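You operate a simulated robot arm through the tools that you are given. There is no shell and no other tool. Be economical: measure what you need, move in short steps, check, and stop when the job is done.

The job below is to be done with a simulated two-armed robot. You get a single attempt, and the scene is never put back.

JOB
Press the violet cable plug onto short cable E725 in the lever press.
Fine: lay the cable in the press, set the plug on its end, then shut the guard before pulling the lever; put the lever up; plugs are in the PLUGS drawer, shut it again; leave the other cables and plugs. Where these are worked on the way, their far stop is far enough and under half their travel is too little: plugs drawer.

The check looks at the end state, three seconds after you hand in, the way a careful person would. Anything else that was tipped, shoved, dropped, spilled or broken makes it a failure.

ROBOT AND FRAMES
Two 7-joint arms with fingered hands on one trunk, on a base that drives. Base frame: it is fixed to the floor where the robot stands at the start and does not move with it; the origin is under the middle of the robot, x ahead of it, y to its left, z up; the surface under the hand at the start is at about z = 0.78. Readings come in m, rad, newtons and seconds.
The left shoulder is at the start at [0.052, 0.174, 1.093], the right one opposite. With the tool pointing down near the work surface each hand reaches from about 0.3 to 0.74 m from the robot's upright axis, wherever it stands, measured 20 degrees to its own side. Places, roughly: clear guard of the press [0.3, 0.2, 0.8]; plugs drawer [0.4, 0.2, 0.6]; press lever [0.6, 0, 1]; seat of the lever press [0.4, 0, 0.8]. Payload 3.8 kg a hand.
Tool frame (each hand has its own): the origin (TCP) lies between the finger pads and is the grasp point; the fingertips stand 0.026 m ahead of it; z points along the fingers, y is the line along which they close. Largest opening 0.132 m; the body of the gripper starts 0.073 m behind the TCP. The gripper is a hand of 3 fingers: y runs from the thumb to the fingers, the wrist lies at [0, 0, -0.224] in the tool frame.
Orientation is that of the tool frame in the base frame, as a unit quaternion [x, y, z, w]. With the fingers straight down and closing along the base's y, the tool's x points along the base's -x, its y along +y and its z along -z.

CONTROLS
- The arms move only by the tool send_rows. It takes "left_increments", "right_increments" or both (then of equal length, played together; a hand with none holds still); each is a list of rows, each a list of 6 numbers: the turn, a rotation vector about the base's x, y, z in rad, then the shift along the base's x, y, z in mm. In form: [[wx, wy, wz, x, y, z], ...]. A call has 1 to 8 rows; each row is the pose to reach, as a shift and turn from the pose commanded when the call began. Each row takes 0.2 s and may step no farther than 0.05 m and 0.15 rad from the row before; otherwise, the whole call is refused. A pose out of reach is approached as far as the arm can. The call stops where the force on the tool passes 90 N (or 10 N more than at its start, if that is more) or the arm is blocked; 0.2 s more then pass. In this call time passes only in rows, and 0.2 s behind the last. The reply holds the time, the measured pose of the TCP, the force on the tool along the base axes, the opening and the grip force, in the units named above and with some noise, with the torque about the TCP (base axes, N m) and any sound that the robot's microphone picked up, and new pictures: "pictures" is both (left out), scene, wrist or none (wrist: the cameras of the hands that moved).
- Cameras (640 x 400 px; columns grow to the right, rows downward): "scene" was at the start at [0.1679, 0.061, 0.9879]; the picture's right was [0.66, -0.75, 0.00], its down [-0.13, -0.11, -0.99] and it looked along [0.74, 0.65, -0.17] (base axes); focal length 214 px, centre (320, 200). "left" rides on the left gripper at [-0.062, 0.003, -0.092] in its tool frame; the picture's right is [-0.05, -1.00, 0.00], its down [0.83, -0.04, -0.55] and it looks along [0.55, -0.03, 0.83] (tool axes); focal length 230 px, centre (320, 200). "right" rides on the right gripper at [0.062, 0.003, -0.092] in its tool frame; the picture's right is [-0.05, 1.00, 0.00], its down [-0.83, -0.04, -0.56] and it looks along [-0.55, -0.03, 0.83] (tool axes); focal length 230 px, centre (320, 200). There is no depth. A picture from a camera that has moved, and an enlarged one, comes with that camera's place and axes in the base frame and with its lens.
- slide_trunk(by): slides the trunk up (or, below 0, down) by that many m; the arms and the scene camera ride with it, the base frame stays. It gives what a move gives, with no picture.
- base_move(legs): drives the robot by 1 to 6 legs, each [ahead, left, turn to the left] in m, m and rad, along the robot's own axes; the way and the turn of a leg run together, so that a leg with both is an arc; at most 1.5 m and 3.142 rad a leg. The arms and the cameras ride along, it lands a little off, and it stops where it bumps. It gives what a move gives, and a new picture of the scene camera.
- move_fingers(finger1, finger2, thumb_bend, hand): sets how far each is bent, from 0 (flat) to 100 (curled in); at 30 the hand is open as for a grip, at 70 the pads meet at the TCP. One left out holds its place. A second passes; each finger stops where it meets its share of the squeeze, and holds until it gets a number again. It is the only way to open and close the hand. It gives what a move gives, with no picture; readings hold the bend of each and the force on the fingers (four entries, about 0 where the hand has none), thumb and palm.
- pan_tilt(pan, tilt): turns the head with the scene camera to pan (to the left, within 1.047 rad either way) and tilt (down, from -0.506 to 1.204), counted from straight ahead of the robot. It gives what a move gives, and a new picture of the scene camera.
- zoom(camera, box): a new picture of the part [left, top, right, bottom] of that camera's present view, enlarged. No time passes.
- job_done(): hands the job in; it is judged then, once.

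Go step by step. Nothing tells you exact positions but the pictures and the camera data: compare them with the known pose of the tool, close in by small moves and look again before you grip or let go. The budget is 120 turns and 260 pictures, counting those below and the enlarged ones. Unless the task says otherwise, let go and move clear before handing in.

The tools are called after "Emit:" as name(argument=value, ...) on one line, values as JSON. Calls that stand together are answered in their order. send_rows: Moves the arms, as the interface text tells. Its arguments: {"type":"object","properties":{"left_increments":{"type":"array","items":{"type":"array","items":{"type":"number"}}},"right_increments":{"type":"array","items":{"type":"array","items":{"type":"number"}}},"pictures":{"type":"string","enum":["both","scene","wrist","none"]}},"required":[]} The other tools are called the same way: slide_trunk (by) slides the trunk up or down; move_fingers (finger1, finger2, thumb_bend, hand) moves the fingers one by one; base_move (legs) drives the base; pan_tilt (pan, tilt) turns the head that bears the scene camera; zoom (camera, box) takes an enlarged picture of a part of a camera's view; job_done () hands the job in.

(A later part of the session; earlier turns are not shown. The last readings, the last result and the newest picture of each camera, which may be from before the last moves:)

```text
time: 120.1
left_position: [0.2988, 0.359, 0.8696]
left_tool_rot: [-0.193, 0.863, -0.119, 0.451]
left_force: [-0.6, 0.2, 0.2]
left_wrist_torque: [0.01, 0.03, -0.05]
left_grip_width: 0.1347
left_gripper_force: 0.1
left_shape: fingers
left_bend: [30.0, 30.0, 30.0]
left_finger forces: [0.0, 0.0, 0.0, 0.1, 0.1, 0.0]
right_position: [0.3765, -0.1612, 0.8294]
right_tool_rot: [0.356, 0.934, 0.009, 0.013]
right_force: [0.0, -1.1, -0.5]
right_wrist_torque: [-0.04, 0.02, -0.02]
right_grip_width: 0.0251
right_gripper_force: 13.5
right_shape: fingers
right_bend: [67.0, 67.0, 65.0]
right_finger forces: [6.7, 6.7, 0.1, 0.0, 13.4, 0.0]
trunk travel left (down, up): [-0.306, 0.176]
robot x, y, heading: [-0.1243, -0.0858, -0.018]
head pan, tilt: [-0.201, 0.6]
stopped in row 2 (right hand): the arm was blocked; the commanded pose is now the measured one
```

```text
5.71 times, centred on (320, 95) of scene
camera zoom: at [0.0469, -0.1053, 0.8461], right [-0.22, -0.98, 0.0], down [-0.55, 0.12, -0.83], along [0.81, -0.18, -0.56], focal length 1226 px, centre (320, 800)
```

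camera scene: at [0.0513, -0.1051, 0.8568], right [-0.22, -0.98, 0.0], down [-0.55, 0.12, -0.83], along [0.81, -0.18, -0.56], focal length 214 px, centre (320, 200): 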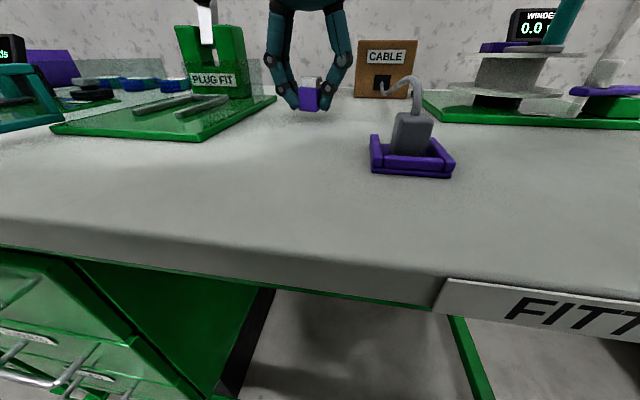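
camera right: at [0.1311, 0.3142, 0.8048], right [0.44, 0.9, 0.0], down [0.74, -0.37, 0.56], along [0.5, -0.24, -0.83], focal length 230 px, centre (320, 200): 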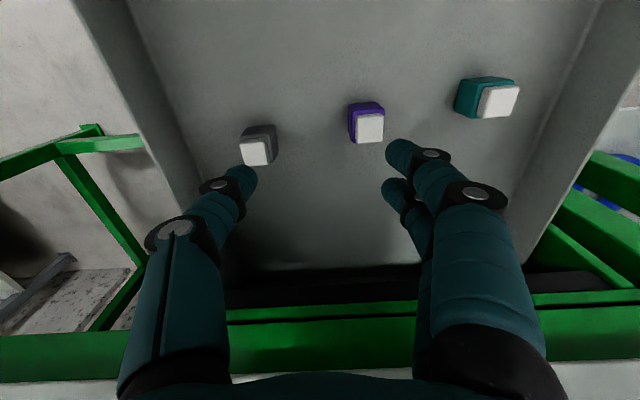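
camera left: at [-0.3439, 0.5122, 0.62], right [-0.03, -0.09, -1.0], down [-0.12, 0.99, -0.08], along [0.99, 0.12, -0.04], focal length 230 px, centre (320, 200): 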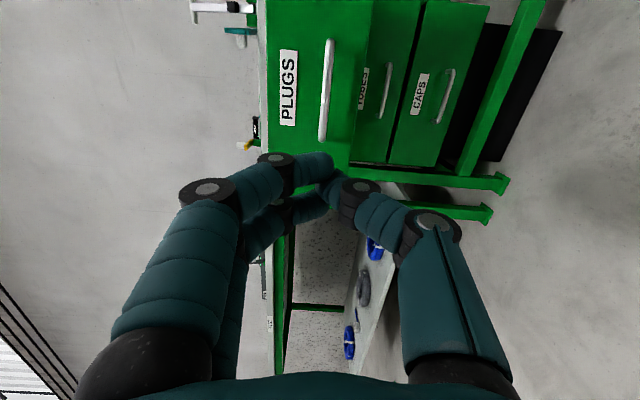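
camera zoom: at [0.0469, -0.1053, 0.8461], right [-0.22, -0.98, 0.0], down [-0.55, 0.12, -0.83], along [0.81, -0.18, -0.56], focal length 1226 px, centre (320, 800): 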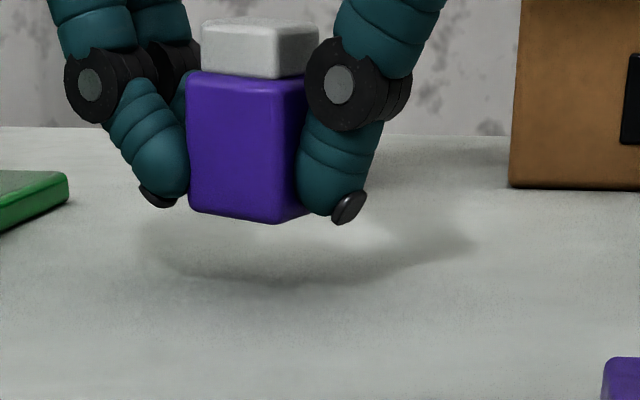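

Emit:
pan_tilt(pan=-1.0, tilt=0.5)

```text
time: 121.2
left_position: [0.297, 0.3577, 0.8726]
left_tool_rot: [-0.194, 0.863, -0.119, 0.452]
left_force: [0.5, 0.6, -0.4]
left_wrist_torque: [0.01, -0.02, -0.02]
left_grip_width: 0.1345
left_gripper_force: 0.1
left_shape: fingers
left_bend: [30.0, 30.0, 30.0]
left_finger forces: [0.0, 0.0, 0.0, 0.1, 0.0, 0.1]
right_position: [0.3746, -0.1599, 0.8286]
right_tool_rot: [0.355, 0.935, 0.008, 0.011]
right_force: [1.1, -0.5, -0.5]
right_wrist_torque: [0.0, -0.02, 0.0]
right_grip_width: 0.0253
right_gripper_force: 13.7
right_shape: fingers
right_bend: [67.0, 67.0, 65.0]
right_finger forces: [6.7, 6.7, 0.0, 0.1, 13.4, 0.0]
trunk travel left (down, up): [-0.306, 0.176]
robot x, y, heading: [-0.1203, -0.0898, -0.021]
head pan, tilt: [-1.0, 0.499]
camera scene: at [0.0091, -0.164, 0.8572], right [-0.85, -0.53, 0.0], down [-0.25, 0.41, -0.88], along [0.46, -0.75, -0.48], focal length 214 px, centre (320, 200)
```

scene: 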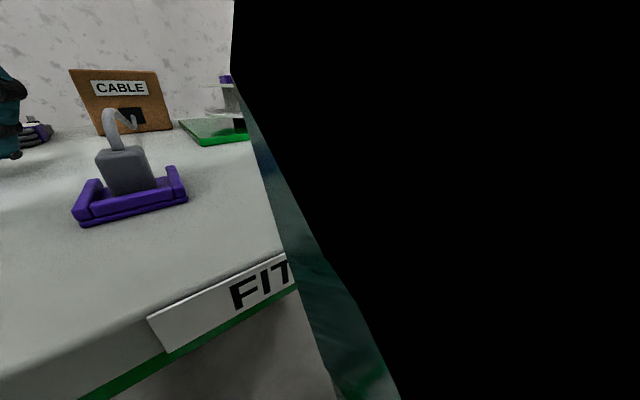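

The right elbow is against the bench edge. Raise the trunk, back up a bit, and then reach out with the arm.

Emit:
slide_trunk(by=0.12)

Emit:
base_move(legs=[[-0.12, 0.02, 0]])

Emit:
send_rows(right_increments=[[0, 0.02, 0, 20, 0, -10], [0, 0.02, 0, 40, 0, -30], [0, 0.02, 0, 60, 0, -50], [0, 0.02, 0, 80, 0, -75], [0, 0.02, 0, 100, 0, -100]], pictures="scene")

```text
time: 122.7
left_position: [0.3018, 0.3552, 0.9922]
left_tool_rot: [-0.193, 0.863, -0.118, 0.451]
left_force: [0.4, -1.0, -0.5]
left_wrist_torque: [-0.04, -0.02, -0.04]
left_grip_width: 0.1346
left_gripper_force: 0.0
left_shape: fingers
left_bend: [30.0, 30.0, 30.0]
left_finger forces: [0.0, 0.0, 0.0, 0.0, 0.1, 0.1]
right_position: [0.3756, -0.1628, 0.9445]
right_tool_rot: [0.355, 0.935, 0.007, 0.007]
right_force: [0.1, -0.1, -0.1]
right_wrist_torque: [0.02, 0.0, 0.03]
right_grip_width: 0.025
right_gripper_force: 13.5
right_shape: fingers
right_bend: [67.0, 67.0, 65.0]
right_finger forces: [6.7, 6.7, 0.0, 0.0, 13.3, 0.0]
trunk travel left (down, up): [-0.426, 0.056]
robot x, y, heading: [-0.1239, -0.0858, -0.017]
head pan, tilt: [-1.0, 0.499]
```

```text
time: 123.9
left_position: [0.18, 0.378, 0.9924]
left_tool_rot: [-0.194, 0.863, -0.117, 0.451]
left_force: [-0.6, 0.1, -0.4]
left_wrist_torque: [-0.01, 0.01, 0.0]
left_grip_width: 0.1347
left_gripper_force: 0.0
left_shape: fingers
left_bend: [30.0, 30.0, 30.0]
left_finger forces: [0.0, 0.0, 0.1, 0.0, 0.1, 0.0]
right_position: [0.258, -0.1397, 0.9444]
right_tool_rot: [0.354, 0.935, 0.007, 0.008]
right_force: [-0.4, -0.1, -0.1]
right_wrist_torque: [-0.03, 0.02, -0.02]
right_grip_width: 0.0251
right_gripper_force: 13.7
right_shape: fingers
right_bend: [67.0, 67.0, 65.0]
right_finger forces: [6.6, 6.7, 0.0, 0.0, 13.4, 0.0]
trunk travel left (down, up): [-0.426, 0.056]
robot x, y, heading: [-0.2406, -0.0636, -0.016]
head pan, tilt: [-1.0, 0.499]
camera scene: at [-0.0906, -0.1437, 0.9908], right [-0.85, -0.53, 0.0], down [-0.25, 0.41, -0.88], along [0.46, -0.75, -0.48], focal length 214 px, centre (320, 200)
```

scene: 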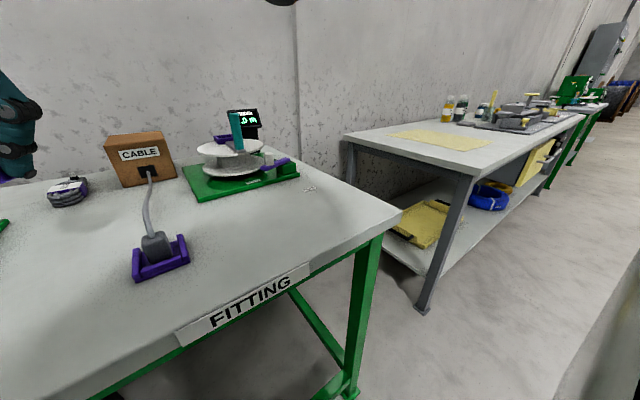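

```text
time: 125.1
left_position: [0.1819, 0.3781, 0.9916]
left_tool_rot: [-0.193, 0.863, -0.117, 0.451]
left_force: [0.4, -0.3, 0.1]
left_wrist_torque: [0.01, 0.0, 0.03]
left_grip_width: 0.1347
left_gripper_force: 0.0
left_shape: fingers
left_bend: [30.0, 30.0, 30.0]
left_finger forces: [0.1, 0.0, 0.0, 0.0, 0.0, 0.0]
right_position: [0.3268, -0.1441, 0.886]
right_tool_rot: [0.354, 0.935, 0.004, -0.002]
right_force: [0.2, -0.7, -0.4]
right_wrist_torque: [0.02, -0.01, 0.03]
right_grip_width: 0.0251
right_gripper_force: 13.2
right_shape: fingers
right_bend: [67.0, 67.0, 65.0]
right_finger forces: [6.7, 6.6, 0.1, 0.1, 13.3, 0.0]
right hand out of reach, approached as far as the arm can: row 4, 5
trunk travel left (down, up): [-0.426, 0.056]
robot x, y, heading: [-0.2416, -0.0604, -0.015]
head pan, tilt: [-1.0, 0.499]
camera scene: at [-0.0903, -0.1437, 0.9908], right [-0.85, -0.53, 0.0], down [-0.25, 0.41, -0.88], along [0.46, -0.75, -0.48], focal length 214 px, centre (320, 200)
```

scene: 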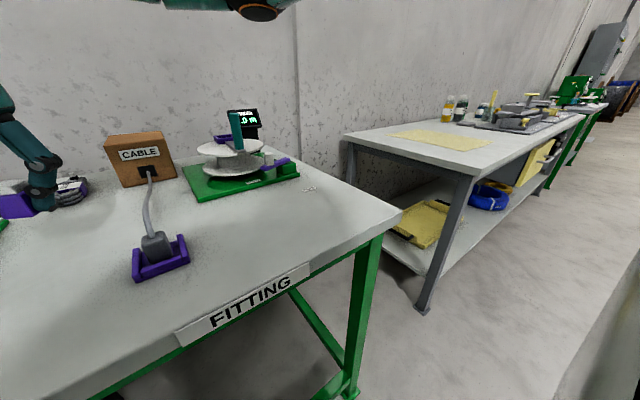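

Emit:
slide_trunk(by=-0.06)

Emit:
pan_tilt(pan=-0.2, tilt=0.6)

```text
time: 126.1
left_position: [0.1817, 0.3787, 0.9324]
left_tool_rot: [-0.194, 0.863, -0.118, 0.451]
left_force: [-0.7, 0.4, -0.6]
left_wrist_torque: [0.02, -0.01, 0.02]
left_grip_width: 0.1343
left_gripper_force: 0.1
left_shape: fingers
left_bend: [30.0, 30.0, 30.0]
left_finger forces: [0.0, 0.0, 0.0, 0.0, 0.0, 0.0]
right_position: [0.3248, -0.1439, 0.8263]
right_tool_rot: [0.355, 0.935, 0.004, -0.001]
right_force: [0.5, -0.3, -0.4]
right_wrist_torque: [-0.01, -0.01, -0.02]
right_grip_width: 0.0248
right_gripper_force: 12.8
right_shape: fingers
right_bend: [67.0, 67.0, 65.0]
right_finger forces: [6.7, 6.7, 0.1, 0.0, 13.3, 0.0]
trunk travel left (down, up): [-0.366, 0.116]
robot x, y, heading: [-0.2425, -0.0636, -0.024]
head pan, tilt: [-1.0, 0.499]
```

```text
time: 127.3
left_position: [0.1819, 0.378, 0.9316]
left_tool_rot: [-0.194, 0.863, -0.117, 0.451]
left_force: [-0.3, 0.2, -0.4]
left_wrist_torque: [0.03, 0.01, -0.01]
left_grip_width: 0.1345
left_gripper_force: 0.2
left_shape: fingers
left_bend: [30.0, 30.0, 30.0]
left_finger forces: [0.1, 0.0, 0.0, 0.0, 0.1, 0.0]
right_position: [0.3249, -0.1433, 0.8244]
right_tool_rot: [0.354, 0.935, 0.004, -0.002]
right_force: [0.2, -0.4, 0.9]
right_wrist_torque: [-0.02, -0.01, 0.0]
right_grip_width: 0.0252
right_gripper_force: 13.6
right_shape: fingers
right_bend: [67.0, 67.0, 65.0]
right_finger forces: [6.7, 6.7, 0.1, 0.0, 13.3, 0.2]
trunk travel left (down, up): [-0.366, 0.116]
robot x, y, heading: [-0.2431, -0.0677, -0.015]
head pan, tilt: [-0.201, 0.6]
camera scene: at [-0.0613, -0.0853, 0.9086], right [-0.22, -0.98, 0.0], down [-0.55, 0.12, -0.83], along [0.81, -0.18, -0.56], focal length 214 px, centre (320, 200)
```

scene: 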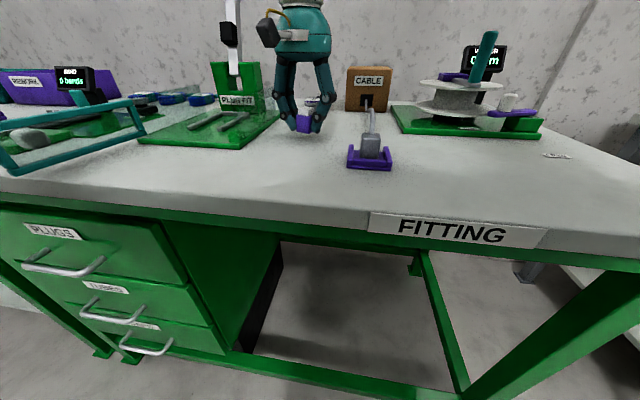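

Emit:
slide_trunk(by=-0.009)

Emit:
zoom(camera="scene", box=[260, 80, 400, 180])

```text
time: 127.8
left_position: [0.1817, 0.3776, 0.9225]
left_tool_rot: [-0.193, 0.863, -0.117, 0.451]
left_force: [0.3, 0.1, -0.3]
left_wrist_torque: [0.0, 0.0, -0.02]
left_grip_width: 0.1345
left_gripper_force: 0.1
left_shape: fingers
left_bend: [30.0, 30.0, 30.0]
left_finger forces: [0.1, 0.1, 0.0, 0.0, 0.1, 0.0]
right_position: [0.3255, -0.1427, 0.8169]
right_tool_rot: [0.355, 0.935, 0.004, -0.002]
right_force: [1.3, -0.3, -0.6]
right_wrist_torque: [0.03, -0.02, -0.02]
right_grip_width: 0.025
right_gripper_force: 12.9
right_shape: fingers
right_bend: [67.0, 67.0, 65.0]
right_finger forces: [6.8, 6.7, 0.0, 0.1, 13.2, 0.1]
trunk travel left (down, up): [-0.357, 0.125]
robot x, y, heading: [-0.2378, -0.0644, -0.013]
head pan, tilt: [-0.201, 0.6]
```

```text
4.00 times, centred on (330, 130) of scene
camera zoom: at [-0.0627, -0.0852, 0.8989], right [-0.21, -0.98, 0.0], down [-0.55, 0.12, -0.83], along [0.81, -0.18, -0.56], focal length 858 px, centre (280, 480)
```

zoom: 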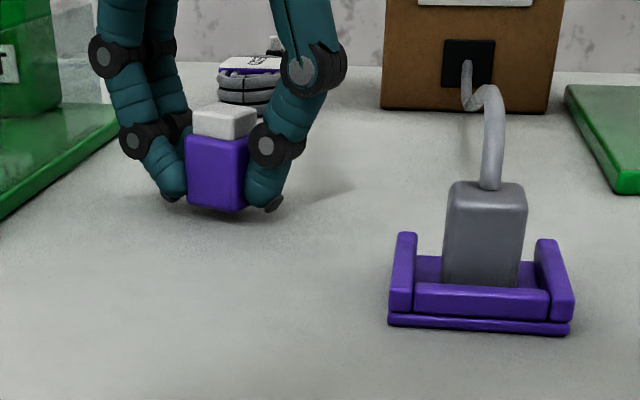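

Emit:
slide_trunk(by=-0.004)

Emit:
zoom(camera="scene", box=[285, 95, 345, 140])

```text
time: 128.4
left_position: [0.182, 0.3797, 0.919]
left_tool_rot: [-0.194, 0.863, -0.117, 0.451]
left_force: [-0.3, 0.2, -0.4]
left_wrist_torque: [-0.01, -0.01, 0.01]
left_grip_width: 0.1344
left_gripper_force: 0.0
left_shape: fingers
left_bend: [30.0, 30.0, 30.0]
left_finger forces: [0.0, 0.0, 0.1, 0.0, 0.0, 0.0]
right_position: [0.3247, -0.1433, 0.812]
right_tool_rot: [0.355, 0.935, 0.003, -0.003]
right_force: [0.9, 0.3, -1.8]
right_wrist_torque: [-0.03, 0.02, -0.02]
right_grip_width: 0.0252
right_gripper_force: 13.6
right_shape: fingers
right_bend: [67.0, 67.0, 66.0]
right_finger forces: [6.8, 6.7, 0.0, 0.1, 13.6, 0.1]
trunk travel left (down, up): [-0.353, 0.129]
robot x, y, heading: [-0.2409, -0.0639, -0.014]
head pan, tilt: [-0.201, 0.6]
```

```text
8.89 times, centred on (315, 118) of scene
camera zoom: at [-0.0631, -0.0852, 0.8946], right [-0.21, -0.98, 0.0], down [-0.55, 0.12, -0.83], along [0.81, -0.18, -0.56], focal length 1906 px, centre (364, 933)
```

zoom: 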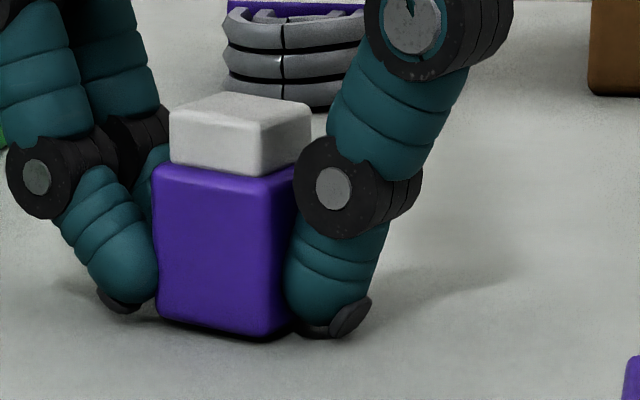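

The plug is resting on the bench. Open the fingers modestly and rise.

Emit:
move_fingers(hand="right", finger1=50, finger2=50, thumb_bend=50)

Emit:
slide_trunk(by=0.12)

Emit:
zoom(camera="right", box=[0, 0, 640, 400])

```text
time: 129.4
left_position: [0.1815, 0.3774, 0.9185]
left_tool_rot: [-0.194, 0.863, -0.118, 0.452]
left_force: [-0.1, 0.1, -0.3]
left_wrist_torque: [-0.01, 0.01, 0.01]
left_grip_width: 0.1346
left_gripper_force: 0.0
left_shape: fingers
left_bend: [30.0, 30.0, 30.0]
left_finger forces: [0.0, 0.0, 0.0, 0.0, 0.0, 0.1]
right_position: [0.3254, -0.1425, 0.8131]
right_tool_rot: [0.354, 0.935, 0.004, -0.001]
right_force: [2.4, 0.8, 10.2]
right_wrist_torque: [-0.3, 0.25, 0.07]
right_grip_width: 0.0656
right_gripper_force: 5.3
right_shape: fingers
right_bend: [50.0, 50.0, 51.0]
right_finger forces: [0.0, 0.0, 0.0, 0.0, 10.2, 0.1]
trunk travel left (down, up): [-0.353, 0.129]
robot x, y, heading: [-0.2372, -0.0642, -0.018]
head pan, tilt: [-0.201, 0.6]
```

```text
time: 130.9
left_position: [0.1819, 0.3776, 1.037]
left_tool_rot: [-0.195, 0.863, -0.117, 0.45]
left_force: [0.0, -0.5, 0.0]
left_wrist_torque: [-0.01, -0.02, -0.04]
left_grip_width: 0.1345
left_gripper_force: 0.0
left_shape: fingers
left_bend: [30.0, 30.0, 30.0]
left_finger forces: [0.0, 0.1, 0.1, 0.0, 0.1, 0.1]
right_position: [0.3288, -0.1444, 1.0233]
right_tool_rot: [0.353, 0.932, 0.031, 0.074]
right_force: [-0.5, 0.0, -0.3]
right_wrist_torque: [-0.01, 0.01, 0.02]
right_grip_width: 0.0675
right_gripper_force: 0.1
right_shape: fingers
right_bend: [50.0, 50.0, 50.0]
right_finger forces: [0.0, 0.1, 0.0, 0.0, 0.0, 0.2]
trunk travel left (down, up): [-0.473, 0.009]
robot x, y, heading: [-0.245, -0.0658, -0.021]
head pan, tilt: [-0.201, 0.6]
```

```text
1.00 times, centred on (320, 200) of right (not enlarged: the box is as wide or as high as the picture)
camera zoom: at [0.2699, -0.1003, 1.1089], right [0.69, 0.71, 0.12], down [0.5, -0.59, 0.64], along [0.53, -0.38, -0.76], focal length 230 px, centre (320, 200)
```

zoom: 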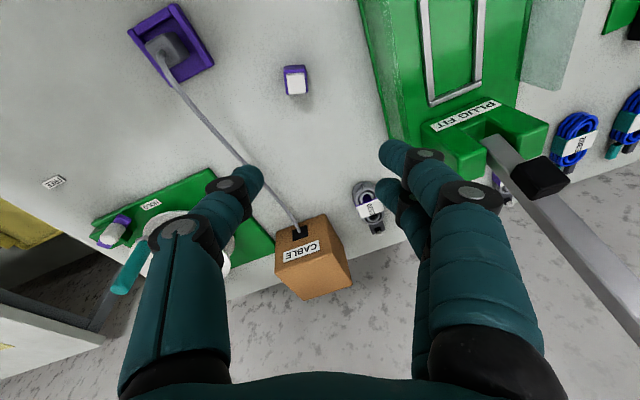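

Plug is parked upright. E725 lies behind-left of the lever, so the left hand should take it. I'll back up, turn right, and rearrange both arms in free space.

Emit:
base_move(legs=[[-0.35, 0, 0], [0, 0, -0.85]])

Emit:
send_rows(left_increments=[[0.02, 0.12, 0, 0, -10, 0], [0.04, 0.24, 0, 0, -20, 0], [0.06, 0.36, 0, 0, -30, 0], [0.08, 0.48, 0, 0, -40, 0], [0.1, 0.6, 0, 0, -50, 0], [0.12, 0.72, 0, 0, -60, 0]], right_increments=[[0, 0, 0, -30, -20, 0], [0, 0, 0, -60, -40, 0], [0, 0, 0, -90, -60, 0], [0, 0, 0, -120, -80, 0], [0, 0, 0, -150, -100, 0], [0, 0, 0, -180, -120, 0]], pictures="none")

```text
time: 135.3
left_position: [0.0137, -0.0647, 1.0382]
left_tool_rot: [0.166, 0.869, -0.287, 0.368]
left_force: [-0.2, 0.1, 0.0]
left_wrist_torque: [-0.01, -0.02, 0.02]
left_grip_width: 0.1344
left_gripper_force: 0.0
left_shape: fingers
left_bend: [30.0, 30.0, 30.0]
left_finger forces: [0.0, 0.0, 0.0, 0.1, 0.1, 0.1]
right_position: [-0.265, -0.5293, 1.0237]
right_tool_rot: [0.694, 0.716, -0.001, 0.082]
right_force: [-0.8, -0.5, 0.6]
right_wrist_torque: [-0.01, -0.03, -0.04]
right_grip_width: 0.0671
right_gripper_force: 0.0
right_shape: fingers
right_bend: [50.0, 50.0, 50.0]
right_finger forces: [0.0, 0.1, 0.0, 0.0, 0.1, 0.0]
trunk travel left (down, up): [-0.473, 0.009]
robot x, y, heading: [-0.5964, -0.0587, -0.83]
head pan, tilt: [-0.201, 0.6]
camera scene: at [-0.4807, -0.2171, 1.0474], right [-0.86, -0.51, 0.0], down [-0.29, 0.49, -0.83], along [0.42, -0.71, -0.56], focal length 214 px, centre (320, 200)
```

scene: 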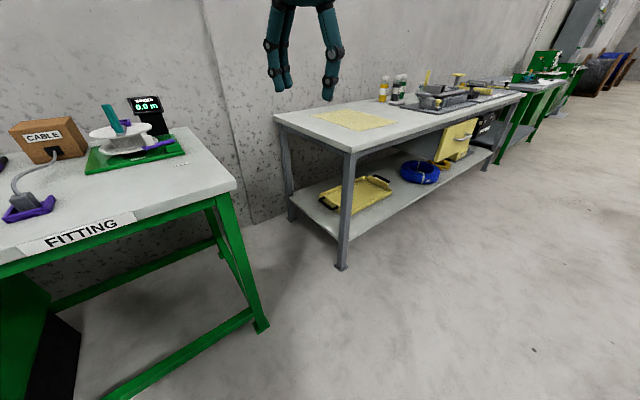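

```text
time: 136.7
left_position: [0.0127, -0.1248, 1.0383]
left_tool_rot: [0.074, 0.958, -0.274, 0.027]
left_force: [0.5, 0.6, 0.2]
left_wrist_torque: [0.0, 0.03, -0.02]
left_grip_width: 0.1347
left_gripper_force: 0.0
left_shape: fingers
left_bend: [30.0, 30.0, 30.0]
left_finger forces: [0.0, 0.0, 0.1, 0.0, 0.1, 0.0]
right_position: [-0.4266, -0.6057, 1.0415]
right_tool_rot: [0.722, 0.684, -0.006, 0.105]
right_force: [1.0, -0.7, 0.4]
right_wrist_torque: [0.04, -0.01, -0.01]
right_grip_width: 0.0676
right_gripper_force: 0.1
right_shape: fingers
right_bend: [50.0, 50.0, 50.0]
right_finger forces: [0.0, 0.1, 0.1, 0.1, 0.1, 0.0]
right hand out of reach, approached as far as the arm can: row 1, 2, 3, 4, 5, 6
trunk travel left (down, up): [-0.473, 0.009]
robot x, y, heading: [-0.6006, -0.0605, -0.829]
head pan, tilt: [-0.201, 0.6]
```

The left arm moves freely now. Level the left hand, then yaw it to bench alignment.

Emit:
send_rows(left_increments=[[0.14, 0.003, 0, 0, -10, 0], [0.28, 0.006, 0, 0, -20, 0], [0.42, 0.009, 0, 0, -30, 0], [0.556, 0.012, 0, 0, -40, 0]], pictures="none")

Emit:
send_rows(left_increments=[[0, 0, -0.145, 0, -10, 0], [0, 0, -0.29, 0, -20, 0]], pictures="wrist")

Emit:
pan_tilt(pan=0.7, tilt=0.3)

```text
time: 137.7
left_position: [0.0143, -0.1642, 1.0379]
left_tool_rot: [0.077, 0.997, 0.001, -0.001]
left_force: [-0.3, -0.4, 0.8]
left_wrist_torque: [0.03, 0.01, 0.01]
left_grip_width: 0.1345
left_gripper_force: 0.1
left_shape: fingers
left_bend: [30.0, 30.0, 30.0]
left_finger forces: [0.0, 0.1, 0.0, 0.0, 0.1, 0.1]
right_position: [-0.4239, -0.6063, 1.0418]
right_tool_rot: [0.721, 0.685, -0.006, 0.104]
right_force: [0.3, 1.1, 0.3]
right_wrist_torque: [0.01, 0.05, -0.02]
right_grip_width: 0.0677
right_gripper_force: 0.1
right_shape: fingers
right_bend: [50.0, 50.0, 50.0]
right_finger forces: [0.0, 0.1, 0.0, 0.0, 0.0, 0.0]
trunk travel left (down, up): [-0.473, 0.009]
robot x, y, heading: [-0.6001, -0.0599, -0.835]
head pan, tilt: [-0.201, 0.6]
```

```text
time: 138.3
left_position: [0.0129, -0.185, 1.0381]
left_tool_rot: [0.221, 0.975, -0.002, 0.0]
left_force: [-0.1, 0.0, 0.4]
left_wrist_torque: [0.02, 0.01, 0.01]
left_grip_width: 0.1343
left_gripper_force: 0.0
left_shape: fingers
left_bend: [30.0, 30.0, 30.0]
left_finger forces: [0.0, 0.0, 0.0, 0.0, 0.0, 0.0]
right_position: [-0.4255, -0.6059, 1.0409]
right_tool_rot: [0.721, 0.684, -0.006, 0.105]
right_force: [0.0, 0.2, 0.3]
right_wrist_torque: [0.01, 0.05, -0.01]
right_grip_width: 0.068
right_gripper_force: 0.0
right_shape: fingers
right_bend: [50.0, 50.0, 50.0]
right_finger forces: [0.0, 0.0, 0.0, 0.0, 0.0, 0.0]
trunk travel left (down, up): [-0.473, 0.009]
robot x, y, heading: [-0.5998, -0.062, -0.835]
head pan, tilt: [-0.201, 0.6]
camera left: at [0.0701, -0.2087, 1.1298], right [-0.38, -0.92, 0.0], down [-0.77, 0.32, 0.55], along [-0.51, 0.21, -0.83], focal length 230 px, centre (320, 200)
```

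left: 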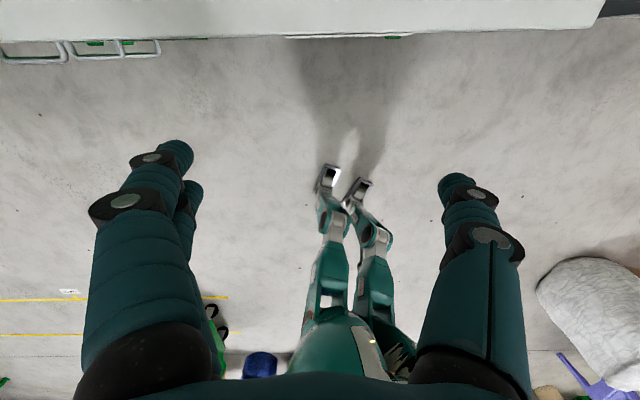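

```text
time: 139.5
left_position: [0.0129, -0.1854, 1.0378]
left_tool_rot: [0.221, 0.975, -0.002, 0.0]
left_force: [0.0, 0.2, 0.4]
left_wrist_torque: [-0.02, 0.01, -0.04]
left_grip_width: 0.1343
left_gripper_force: 0.1
left_shape: fingers
left_bend: [30.0, 30.0, 30.0]
left_finger forces: [0.0, 0.1, 0.0, 0.0, 0.0, 0.1]
right_position: [-0.4251, -0.6069, 1.0409]
right_tool_rot: [0.722, 0.684, -0.006, 0.105]
right_force: [-0.8, 0.4, -0.8]
right_wrist_torque: [0.0, 0.04, -0.02]
right_grip_width: 0.0679
right_gripper_force: 0.0
right_shape: fingers
right_bend: [50.0, 50.0, 50.0]
right_finger forces: [0.0, 0.0, 0.0, 0.0, 0.0, 0.0]
trunk travel left (down, up): [-0.473, 0.009]
robot x, y, heading: [-0.5998, -0.0611, -0.838]
head pan, tilt: [0.7, 0.3]
camera scene: at [-0.4335, -0.1536, 1.0748], right [-0.13, -0.99, 0.0], down [-0.29, 0.04, -0.96], along [0.95, -0.13, -0.3], focal length 214 px, centre (320, 200)
```

scene: 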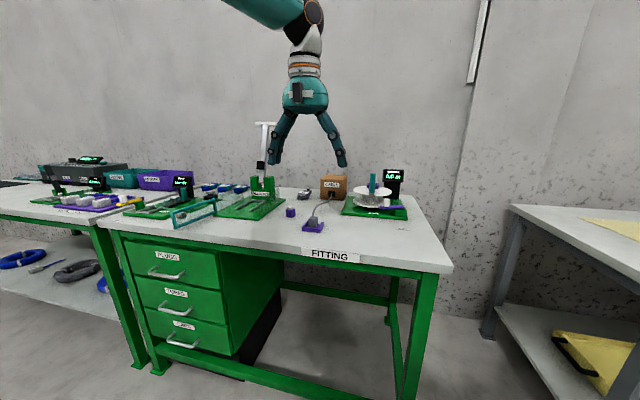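

The left hand is level and bench-aligned. Shift it inward/forward relative to the robot, then drive to the bench so it hangs above E725.

Emit:
send_rows(left_increments=[[0, 0, 0, -5, -35, 0], [0, 0, 0, -10, -70, 0], [0, 0, 0, -16, -105, 0], [0, 0, 0, -21, -140, 0]], pictures="none")

```text
time: 140.5
left_position: [-0.0345, -0.2208, 1.0458]
left_tool_rot: [0.221, 0.975, -0.003, 0.002]
left_force: [0.4, -0.5, 0.9]
left_wrist_torque: [-0.04, 0.04, 0.0]
left_grip_width: 0.1344
left_gripper_force: 0.1
left_shape: fingers
left_bend: [30.0, 30.0, 30.0]
left_finger forces: [0.0, 0.0, 0.0, 0.0, 0.0, 0.0]
left hand out of reach, approached as far as the arm can: row 1, 2, 3, 4
right_position: [-0.4249, -0.6064, 1.0417]
right_tool_rot: [0.722, 0.684, -0.006, 0.106]
right_force: [0.8, 0.8, -0.4]
right_wrist_torque: [0.0, 0.02, -0.01]
right_grip_width: 0.0679
right_gripper_force: 0.1
right_shape: fingers
right_bend: [50.0, 50.0, 50.0]
right_finger forces: [0.1, 0.0, 0.0, 0.1, 0.0, 0.0]
trunk travel left (down, up): [-0.473, 0.009]
robot x, y, heading: [-0.597, -0.0649, -0.834]
head pan, tilt: [0.7, 0.3]
```

Emit:
send_rows(left_increments=[[0, 0, 0, 0, 0, -40], [0, 0, 0, 0, 0, -80], [0, 0, 0, 0, 0, -120], [0, 0, 0, 10, -30, -120], [0, 0, 0, 20, -60, -120], [0, 0, 0, 35, -90, -120]], pictures="none")

```text
time: 141.9
left_position: [-0.0342, -0.2006, 0.9636]
left_tool_rot: [0.221, 0.975, -0.003, 0.001]
left_force: [0.0, -0.7, 0.3]
left_wrist_torque: [0.03, -0.01, -0.01]
left_grip_width: 0.1346
left_gripper_force: 0.1
left_shape: fingers
left_bend: [30.0, 30.0, 30.0]
left_finger forces: [0.0, 0.0, 0.0, 0.0, 0.0, 0.0]
left hand out of reach, approached as far as the arm can: row 1, 2, 3, 4, 5, 6
right_position: [-0.4253, -0.6068, 1.0419]
right_tool_rot: [0.721, 0.684, -0.006, 0.106]
right_force: [0.2, -0.1, 0.5]
right_wrist_torque: [0.01, -0.01, 0.0]
right_grip_width: 0.0677
right_gripper_force: 0.1
right_shape: fingers
right_bend: [50.0, 50.0, 50.0]
right_finger forces: [0.1, 0.0, 0.1, 0.0, 0.0, 0.0]
trunk travel left (down, up): [-0.473, 0.009]
robot x, y, heading: [-0.5982, -0.0615, -0.831]
head pan, tilt: [0.7, 0.3]
```

Emit:
send_rows(left_increments=[[0, 0, 0.12, 0, 0, 0], [0, 0, 0.24, 5, -10, 0], [0, 0, 0.36, 10, -25, 0], [0, 0, 0.36, 20, -50, 0], [0, 0, 0.36, 30, -75, 0], [0, 0, 0.36, 45, -100, 0]], pictures="none")

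```text
time: 143.3
left_position: [-0.021, -0.2029, 0.9858]
left_tool_rot: [0.043, 0.999, -0.003, 0.001]
left_force: [0.3, -0.5, 0.6]
left_wrist_torque: [0.01, 0.03, -0.02]
left_grip_width: 0.1345
left_gripper_force: 0.0
left_shape: fingers
left_bend: [30.0, 30.0, 30.0]
left_finger forces: [0.1, 0.0, 0.1, 0.1, 0.1, 0.0]
left hand out of reach, approached as far as the arm can: row 2, 3, 4, 5, 6
right_position: [-0.4255, -0.606, 1.0418]
right_tool_rot: [0.722, 0.684, -0.006, 0.105]
right_force: [0.4, 0.2, -0.3]
right_wrist_torque: [-0.01, -0.01, 0.03]
right_grip_width: 0.0678
right_gripper_force: 0.0
right_shape: fingers
right_bend: [50.0, 50.0, 50.0]
right_finger forces: [0.0, 0.0, 0.0, 0.0, 0.0, 0.1]
trunk travel left (down, up): [-0.473, 0.009]
robot x, y, heading: [-0.6007, -0.0607, -0.835]
head pan, tilt: [0.7, 0.3]
```

Test the left arm's vertical range at the outer position in free space.

Emit:
send_rows(left_increments=[[0, 0, -0.12, 10, 5, 0], [0, 0, -0.24, 20, 10, 0], [0, 0, -0.36, 34, 18, -10], [0, 0, -0.36, 34, 18, -50], [0, 0, -0.36, 34, 18, -90], [0, 0, -0.36, 34, 18, -130], [0, 0, -0.36, 34, 18, -165]], pictures="none")

```text
time: 144.9
left_position: [-0.0176, -0.1412, 0.8788]
left_tool_rot: [0.221, 0.975, -0.002, 0.0]
left_force: [0.5, -0.1, -0.2]
left_wrist_torque: [0.0, -0.02, 0.0]
left_grip_width: 0.1346
left_gripper_force: 0.1
left_shape: fingers
left_bend: [30.0, 30.0, 30.0]
left_finger forces: [0.0, 0.0, 0.0, 0.1, 0.0, 0.1]
left hand out of reach, approached as far as the arm can: row 4, 5, 6, 7
right_position: [-0.4252, -0.6054, 1.0417]
right_tool_rot: [0.721, 0.685, -0.005, 0.106]
right_force: [-0.5, 0.0, 0.7]
right_wrist_torque: [0.0, 0.02, -0.02]
right_grip_width: 0.0677
right_gripper_force: 0.1
right_shape: fingers
right_bend: [50.0, 50.0, 50.0]
right_finger forces: [0.0, 0.0, 0.0, 0.0, 0.0, 0.0]
trunk travel left (down, up): [-0.473, 0.009]
robot x, y, heading: [-0.5992, -0.0616, -0.834]
head pan, tilt: [0.7, 0.3]
```

The left arm is in a cramped elbow-up posture. Try steering it back to its original start posture (high, close, yaw straight) to recover reach.

Emit:
send_rows(left_increments=[[0, 0, 0, 0, 0, 45], [0, 0, 0, 0, 0, 90], [0, 0, 0, -10, 0, 135], [0, 0, -0.06, -25, 4, 180], [0, 0, -0.12, -45, 8, 220], [0, 0, -0.18, -65, 12, 260], [0, 0, -0.24, -85, 16, 300], [0, 0, -0.3, -105, 20, 340]], pictures="none")

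Emit:
send_rows(left_increments=[[0, 0, -0.04, -20, 5, 30], [0, 0, -0.08, -30, 8, 60], [0, 0, -0.08, -39, 9, 100]], pictures="scene")

```text
time: 146.7
left_position: [-0.1189, -0.1226, 1.2188]
left_tool_rot: [0.365, 0.931, -0.001, 0.001]
left_force: [-0.4, -0.1, 0.0]
left_wrist_torque: [-0.02, 0.0, 0.03]
left_grip_width: 0.1345
left_gripper_force: 0.0
left_shape: fingers
left_bend: [30.0, 30.0, 30.0]
left_finger forces: [0.0, 0.0, 0.0, 0.1, 0.1, 0.0]
right_position: [-0.4261, -0.6063, 1.0411]
right_tool_rot: [0.721, 0.685, -0.006, 0.105]
right_force: [-0.5, 0.4, 0.4]
right_wrist_torque: [0.02, 0.04, -0.02]
right_grip_width: 0.0676
right_gripper_force: 0.0
right_shape: fingers
right_bend: [50.0, 50.0, 50.0]
right_finger forces: [0.1, 0.1, 0.1, 0.0, 0.0, 0.1]
trunk travel left (down, up): [-0.473, 0.009]
robot x, y, heading: [-0.5973, -0.0636, -0.832]
head pan, tilt: [0.7, 0.3]
```

```text
time: 147.5
left_position: [-0.1591, -0.1139, 1.3224]
left_tool_rot: [0.402, 0.916, -0.002, 0.0]
left_force: [0.2, -0.3, 0.4]
left_wrist_torque: [-0.01, -0.06, -0.01]
left_grip_width: 0.1345
left_gripper_force: 0.1
left_shape: fingers
left_bend: [30.0, 30.0, 30.0]
left_finger forces: [0.0, 0.0, 0.0, 0.0, 0.1, 0.0]
right_position: [-0.4262, -0.6066, 1.0414]
right_tool_rot: [0.722, 0.684, -0.006, 0.106]
right_force: [0.1, 0.7, 0.1]
right_wrist_torque: [0.01, 0.01, -0.02]
right_grip_width: 0.0677
right_gripper_force: 0.1
right_shape: fingers
right_bend: [50.0, 50.0, 50.0]
right_finger forces: [0.1, 0.1, 0.1, 0.0, 0.0, 0.0]
trunk travel left (down, up): [-0.473, 0.009]
robot x, y, heading: [-0.599, -0.0627, -0.833]
head pan, tilt: [0.7, 0.3]
camera scene: at [-0.4339, -0.1537, 1.0749], right [-0.13, -0.99, 0.0], down [-0.29, 0.04, -0.96], along [0.95, -0.13, -0.3], focal length 214 px, centre (320, 200)
```

scene: 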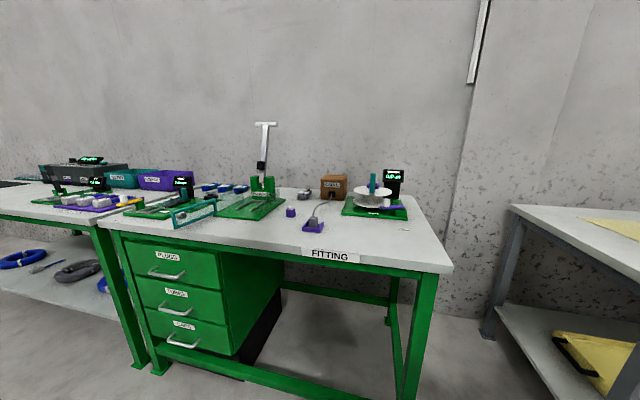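

Back at the start posture. Now try going down first, then forward.

Emit:
send_rows(left_increments=[[0, 0, 0, 0, 0, -50], [0, 0, 0, 0, 0, -100], [0, 0, 0, 0, 0, -150], [0, 0, 0, 0, 0, -200], [0, 0, 0, 0, 0, -250], [0, 0, 0, 0, 0, -300], [0, 0, 0, 0, 0, -350], [0, 0, 0, 0, 0, -400]], pictures="none")

Emit:
send_rows(left_increments=[[0, 0, 0.05, 25, -28, 0], [0, 0, 0.1, 50, -56, 0], [0, 0, 0.15, 75, -84, 0], [0, 0, 0.2, 100, -112, 0], [0, 0, 0.25, 125, -140, 0], [0, 0, 0.3, 150, -168, 0]], pictures="scene")

```text
time: 149.3
left_position: [-0.1615, -0.1163, 0.9182]
left_tool_rot: [0.402, 0.916, -0.003, 0.0]
left_force: [0.8, -0.2, 0.2]
left_wrist_torque: [0.02, -0.05, -0.01]
left_grip_width: 0.1345
left_gripper_force: 0.0
left_shape: fingers
left_bend: [30.0, 30.0, 30.0]
left_finger forces: [0.0, 0.0, 0.0, 0.0, 0.0, 0.1]
right_position: [-0.4239, -0.6067, 1.0421]
right_tool_rot: [0.722, 0.684, -0.006, 0.105]
right_force: [0.4, -0.6, 0.7]
right_wrist_torque: [0.01, 0.02, 0.02]
right_grip_width: 0.0678
right_gripper_force: 0.1
right_shape: fingers
right_bend: [50.0, 50.0, 50.0]
right_finger forces: [0.0, 0.1, 0.1, 0.0, 0.0, 0.0]
trunk travel left (down, up): [-0.473, 0.009]
robot x, y, heading: [-0.6004, -0.0599, -0.834]
head pan, tilt: [0.7, 0.3]
```

```text
time: 150.7
left_position: [-0.0356, -0.1988, 0.9592]
left_tool_rot: [0.259, 0.966, -0.003, 0.0]
left_force: [0.0, 0.4, 0.5]
left_wrist_torque: [0.0, -0.01, -0.01]
left_grip_width: 0.1346
left_gripper_force: 0.0
left_shape: fingers
left_bend: [30.0, 30.0, 30.0]
left_finger forces: [0.1, 0.1, 0.1, 0.1, 0.0, 0.0]
left hand out of reach, approached as far as the arm can: row 3, 4, 5, 6
right_position: [-0.426, -0.6066, 1.0417]
right_tool_rot: [0.722, 0.684, -0.006, 0.106]
right_force: [-0.5, -0.1, 0.4]
right_wrist_torque: [0.0, 0.02, -0.02]
right_grip_width: 0.0678
right_gripper_force: 0.1
right_shape: fingers
right_bend: [50.0, 50.0, 50.0]
right_finger forces: [0.1, 0.0, 0.0, 0.0, 0.1, 0.0]
trunk travel left (down, up): [-0.473, 0.009]
robot x, y, heading: [-0.5984, -0.0632, -0.833]
head pan, tilt: [0.7, 0.3]
camera scene: at [-0.4334, -0.1535, 1.0748], right [-0.13, -0.99, 0.0], down [-0.29, 0.04, -0.96], along [0.95, -0.13, -0.3], focal length 214 px, centre (320, 200)
```

scene: 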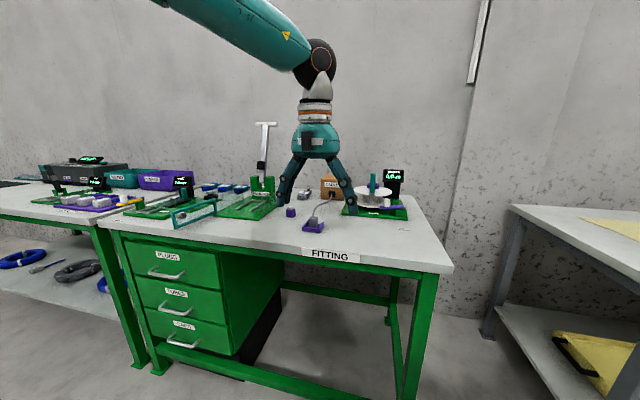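

The hand can gain reach by tilting tips forward ~0.5 rad. I'll tilt the left hand that way, and fold the right hand in near its start pose.

Emit:
send_rows(left_increments=[[-0.05, -0.11, 0.03, 25, 3, 0], [-0.1, -0.22, 0.06, 50, 6, 0], [-0.15, -0.34, 0.1, 80, 10, 0], [-0.2, -0.456, 0.1, 115, 14, 0]], right_increments=[[0.05, 0.045, 0, 0, 0, 0], [0.11, 0.09, 0, 0, 0, 0], [0.161, 0.136, 0, 0, 0, 0], [0.161, 0.136, 0, 0, 0, 15]], pictures="none")

Emit:
send_rows(right_increments=[[0, 0, 0.13, 9, 40, 0], [0, 0, 0.26, 18, 80, 0], [0, 0, 0.39, 27, 120, 0], [0, 0, 0.52, 36, 165, 15], [0, 0, 0.65, 45, 207, 30], [0, 0, 0.79, 53, 249, 45]], pictures="none")

```text
time: 151.7
left_position: [0.0813, -0.1786, 0.9608]
left_tool_rot: [0.204, 0.947, -0.038, 0.245]
left_force: [0.6, 0.3, 0.1]
left_wrist_torque: [0.01, 0.0, -0.01]
left_grip_width: 0.1348
left_gripper_force: 0.1
left_shape: fingers
left_bend: [30.0, 30.0, 30.0]
left_finger forces: [0.1, 0.1, 0.0, 0.1, 0.0, 0.1]
right_position: [-0.4248, -0.6063, 1.0409]
right_tool_rot: [0.722, 0.684, -0.005, 0.106]
right_force: [-0.4, 0.1, -0.3]
right_wrist_torque: [0.01, 0.04, -0.03]
right_grip_width: 0.0677
right_gripper_force: 0.1
right_shape: fingers
right_bend: [50.0, 50.0, 50.0]
right_finger forces: [0.0, 0.0, 0.0, 0.1, 0.1, 0.1]
right hand out of reach, approached as far as the arm can: row 1, 2, 3, 4
trunk travel left (down, up): [-0.473, 0.009]
robot x, y, heading: [-0.5974, -0.0629, -0.831]
head pan, tilt: [0.7, 0.3]
```

```text
time: 153.1
left_position: [0.0833, -0.1776, 0.9603]
left_tool_rot: [0.203, 0.948, -0.039, 0.243]
left_force: [1.0, 1.0, -0.1]
left_wrist_torque: [-0.02, 0.02, -0.03]
left_grip_width: 0.1344
left_gripper_force: 0.0
left_shape: fingers
left_bend: [30.0, 30.0, 30.0]
left_finger forces: [0.0, 0.0, 0.0, 0.1, 0.0, 0.0]
right_position: [-0.3865, -0.3703, 1.1008]
right_tool_rot: [0.45, 0.887, 0.03, 0.098]
right_force: [0.0, 1.0, 0.0]
right_wrist_torque: [-0.05, 0.02, -0.01]
right_grip_width: 0.068
right_gripper_force: 0.0
right_shape: fingers
right_bend: [50.0, 50.0, 50.0]
right_finger forces: [0.0, 0.0, 0.0, 0.1, 0.1, 0.0]
right hand out of reach, approached as far as the arm can: row 2, 3, 4, 5, 6
trunk travel left (down, up): [-0.473, 0.009]
robot x, y, heading: [-0.5991, -0.0611, -0.834]
head pan, tilt: [0.7, 0.3]
```

Tilting works. Drive left first and then forward, so the left hand approaches E725 from the left of the lever, high above everything.

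Emit:
base_move(legs=[[-0.135, 0.432, 0]])

Emit:
base_move(legs=[[0.25, 0.088, 0]])

Emit:
zoom(camera="left", box=[0, 0, 640, 400])

```text
time: 157.6
left_position: [0.3204, 0.2278, 0.9625]
left_tool_rot: [0.197, 0.949, -0.037, 0.244]
left_force: [-0.2, 0.9, -0.3]
left_wrist_torque: [0.0, 0.01, -0.01]
left_grip_width: 0.1345
left_gripper_force: 0.1
left_shape: fingers
left_bend: [30.0, 30.0, 30.0]
left_finger forces: [0.0, 0.0, 0.0, 0.1, 0.0, 0.1]
right_position: [-0.1465, 0.0292, 1.1021]
right_tool_rot: [0.443, 0.89, 0.033, 0.099]
right_force: [-0.3, 0.3, -0.5]
right_wrist_torque: [0.0, -0.02, -0.01]
right_grip_width: 0.068
right_gripper_force: 0.0
right_shape: fingers
right_bend: [50.0, 50.0, 50.0]
right_finger forces: [0.0, 0.0, 0.1, 0.0, 0.0, 0.0]
trunk travel left (down, up): [-0.473, 0.009]
robot x, y, heading: [-0.3582, 0.3375, -0.817]
head pan, tilt: [0.7, 0.3]
camera scene: at [-0.1937, 0.2467, 1.0748], right [-0.12, -0.99, 0.0], down [-0.29, 0.03, -0.96], along [0.95, -0.11, -0.3], focal length 214 px, centre (320, 200)
```

scene: 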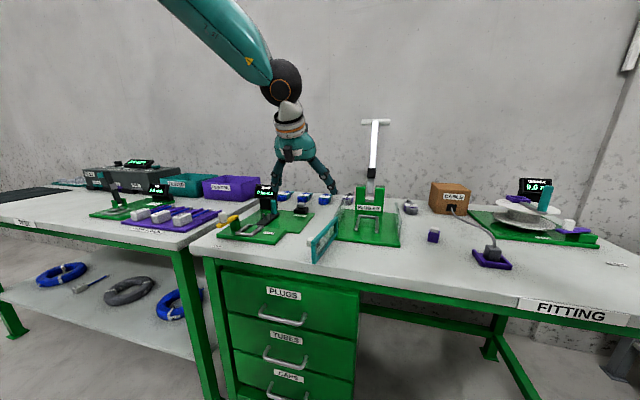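

```text
time: 159.5
left_position: [0.5559, 0.1038, 0.9617]
left_tool_rot: [0.199, 0.948, -0.038, 0.244]
left_force: [-0.8, -0.5, 0.8]
left_wrist_torque: [0.01, 0.01, -0.03]
left_grip_width: 0.1348
left_gripper_force: 0.1
left_shape: fingers
left_bend: [30.0, 30.0, 30.0]
left_finger forces: [0.0, 0.1, 0.0, 0.1, 0.0, 0.0]
right_position: [0.0883, -0.0948, 1.1012]
right_tool_rot: [0.445, 0.89, 0.032, 0.099]
right_force: [0.6, -0.2, -0.1]
right_wrist_torque: [0.01, 0.04, -0.01]
right_grip_width: 0.0675
right_gripper_force: 0.0
right_shape: fingers
right_bend: [50.0, 50.0, 50.0]
right_finger forces: [0.1, 0.1, 0.1, 0.0, 0.0, 0.0]
trunk travel left (down, up): [-0.473, 0.009]
robot x, y, heading: [-0.1239, 0.2151, -0.818]
head pan, tilt: [0.7, 0.3]
camera scene: at [0.0412, 0.1236, 1.0749], right [-0.12, -0.99, 0.0], down [-0.29, 0.04, -0.96], along [0.95, -0.11, -0.3], focal length 214 px, centre (320, 200)
```

scene: 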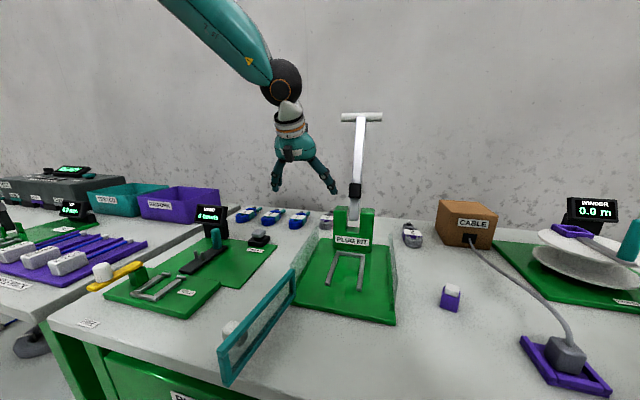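

```text
1.00 times, centred on (320, 200) of left (not enlarged: the box is as wide or as high as the picture)
camera zoom: at [0.564, 0.0993, 1.0715], right [-0.35, -0.94, 0.0], down [-0.93, 0.35, 0.09], along [-0.08, 0.03, -1.0], focal length 230 px, centre (320, 200)
```

zoom: 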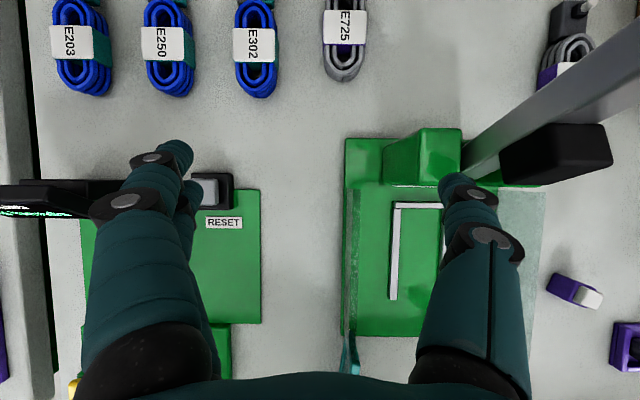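

The left wrist camera now clearly shows E725 (label readable) at about [0.703, 0.02], u-aligned. Narrow the fingers and move in, keeping a bit left of the lever.

Emit:
move_fingers(hand="left", finger1=45, finger2=45, thumb_bend=45)

Emit:
base_move(legs=[[0.147, 0.0836, 0]])

Emit:
zoom(camera="left", box=[0, 0, 640, 400])

```text
time: 160.5
left_position: [0.5552, 0.1027, 0.961]
left_tool_rot: [0.199, 0.948, -0.037, 0.244]
left_force: [-0.2, 0.5, 0.7]
left_wrist_torque: [0.03, 0.0, -0.01]
left_grip_width: 0.0852
left_gripper_force: 0.0
left_shape: fingers
left_bend: [45.0, 45.0, 45.0]
left_finger forces: [0.1, 0.0, 0.0, 0.0, 0.1, 0.0]
right_position: [0.0868, -0.0936, 1.1006]
right_tool_rot: [0.445, 0.89, 0.032, 0.099]
right_force: [-0.6, 0.0, -0.4]
right_wrist_torque: [0.03, 0.0, 0.0]
right_grip_width: 0.0679
right_gripper_force: 0.1
right_shape: fingers
right_bend: [50.0, 50.0, 50.0]
right_finger forces: [0.0, 0.0, 0.1, 0.1, 0.0, 0.0]
trunk travel left (down, up): [-0.473, 0.009]
robot x, y, heading: [-0.1226, 0.2152, -0.818]
head pan, tilt: [0.7, 0.3]
```

```text
time: 162.0
left_position: [0.6996, 0.0622, 0.96]
left_tool_rot: [0.197, 0.949, -0.037, 0.244]
left_force: [-0.2, 0.5, 0.2]
left_wrist_torque: [0.01, -0.03, -0.03]
left_grip_width: 0.0852
left_gripper_force: 0.1
left_shape: fingers
left_bend: [45.0, 45.0, 45.0]
left_finger forces: [0.0, 0.1, 0.0, 0.1, 0.0, 0.0]
right_position: [0.2312, -0.1369, 1.1007]
right_tool_rot: [0.445, 0.89, 0.033, 0.099]
right_force: [0.2, 0.3, 0.3]
right_wrist_torque: [0.02, -0.01, 0.01]
right_grip_width: 0.0679
right_gripper_force: 0.1
right_shape: fingers
right_bend: [50.0, 50.0, 50.0]
right_finger forces: [0.0, 0.0, 0.1, 0.1, 0.1, 0.1]
trunk travel left (down, up): [-0.473, 0.009]
robot x, y, heading: [0.0194, 0.1721, -0.817]
head pan, tilt: [0.7, 0.3]
stopped in leg 1: the robot was blocked; the commanded pose is now the measured one
camera scene: at [0.1854, 0.0803, 1.0747], right [-0.12, -0.99, 0.0], down [-0.29, 0.04, -0.96], along [0.95, -0.11, -0.3], focal length 214 px, centre (320, 200)
```

scene: 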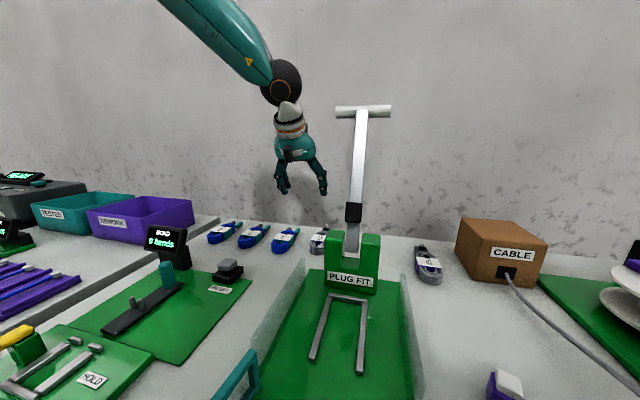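

```text
1.00 times, centred on (320, 200) of left (not enlarged: the box is as wide or as high as the picture)
camera zoom: at [0.7087, 0.057, 1.0706], right [-0.35, -0.94, 0.0], down [-0.93, 0.35, 0.09], along [-0.08, 0.03, -1.0], focal length 230 px, centre (320, 200)
```

zoom: 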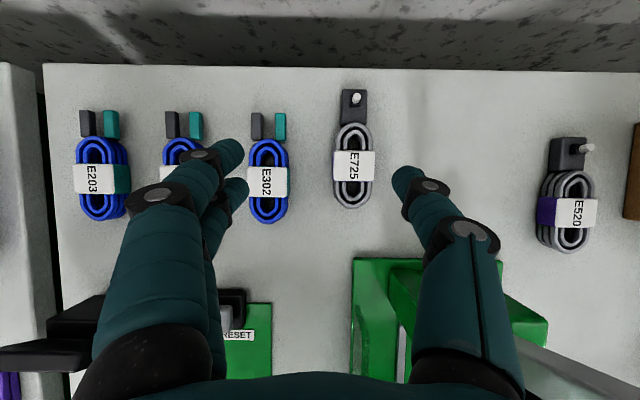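

E725 is fully visible with its pin at the rear. Before gripping, study the press closely.

Emit:
zoom(camera="scene", box=[280, 190, 430, 390])

Emit:
zoom(camera="left", box=[300, 70, 420, 230])

```text
2.00 times, centred on (355, 290) of scene
camera zoom: at [0.1854, 0.0803, 1.0747], right [-0.12, -0.99, 0.0], down [-0.29, 0.04, -0.96], along [0.95, -0.11, -0.3], focal length 429 px, centre (250, 20)
```

zoom: 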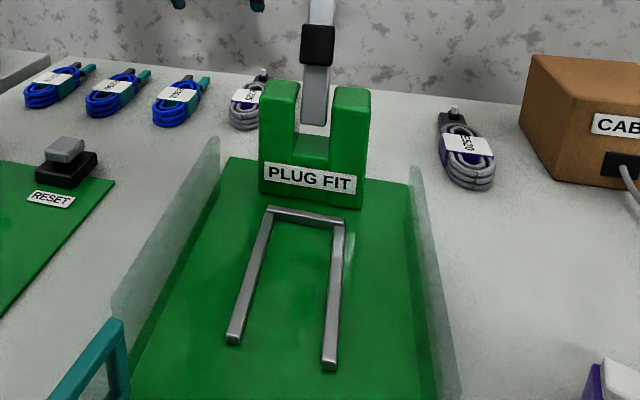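

```text
2.50 times, centred on (360, 150) of left
camera zoom: at [0.7087, 0.057, 1.0706], right [-0.35, -0.94, 0.0], down [-0.93, 0.35, 0.09], along [-0.08, 0.03, -1.0], focal length 575 px, centre (220, 325)
```

zoom: 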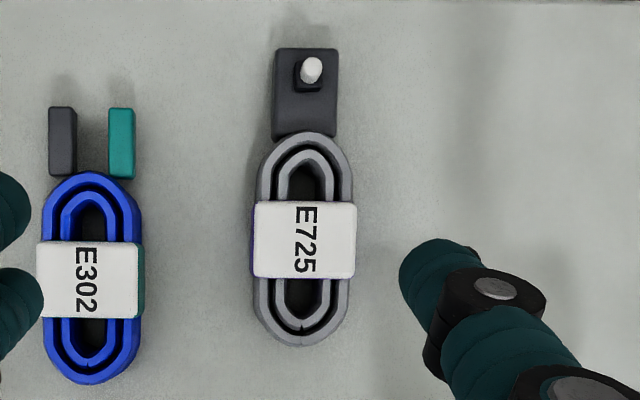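

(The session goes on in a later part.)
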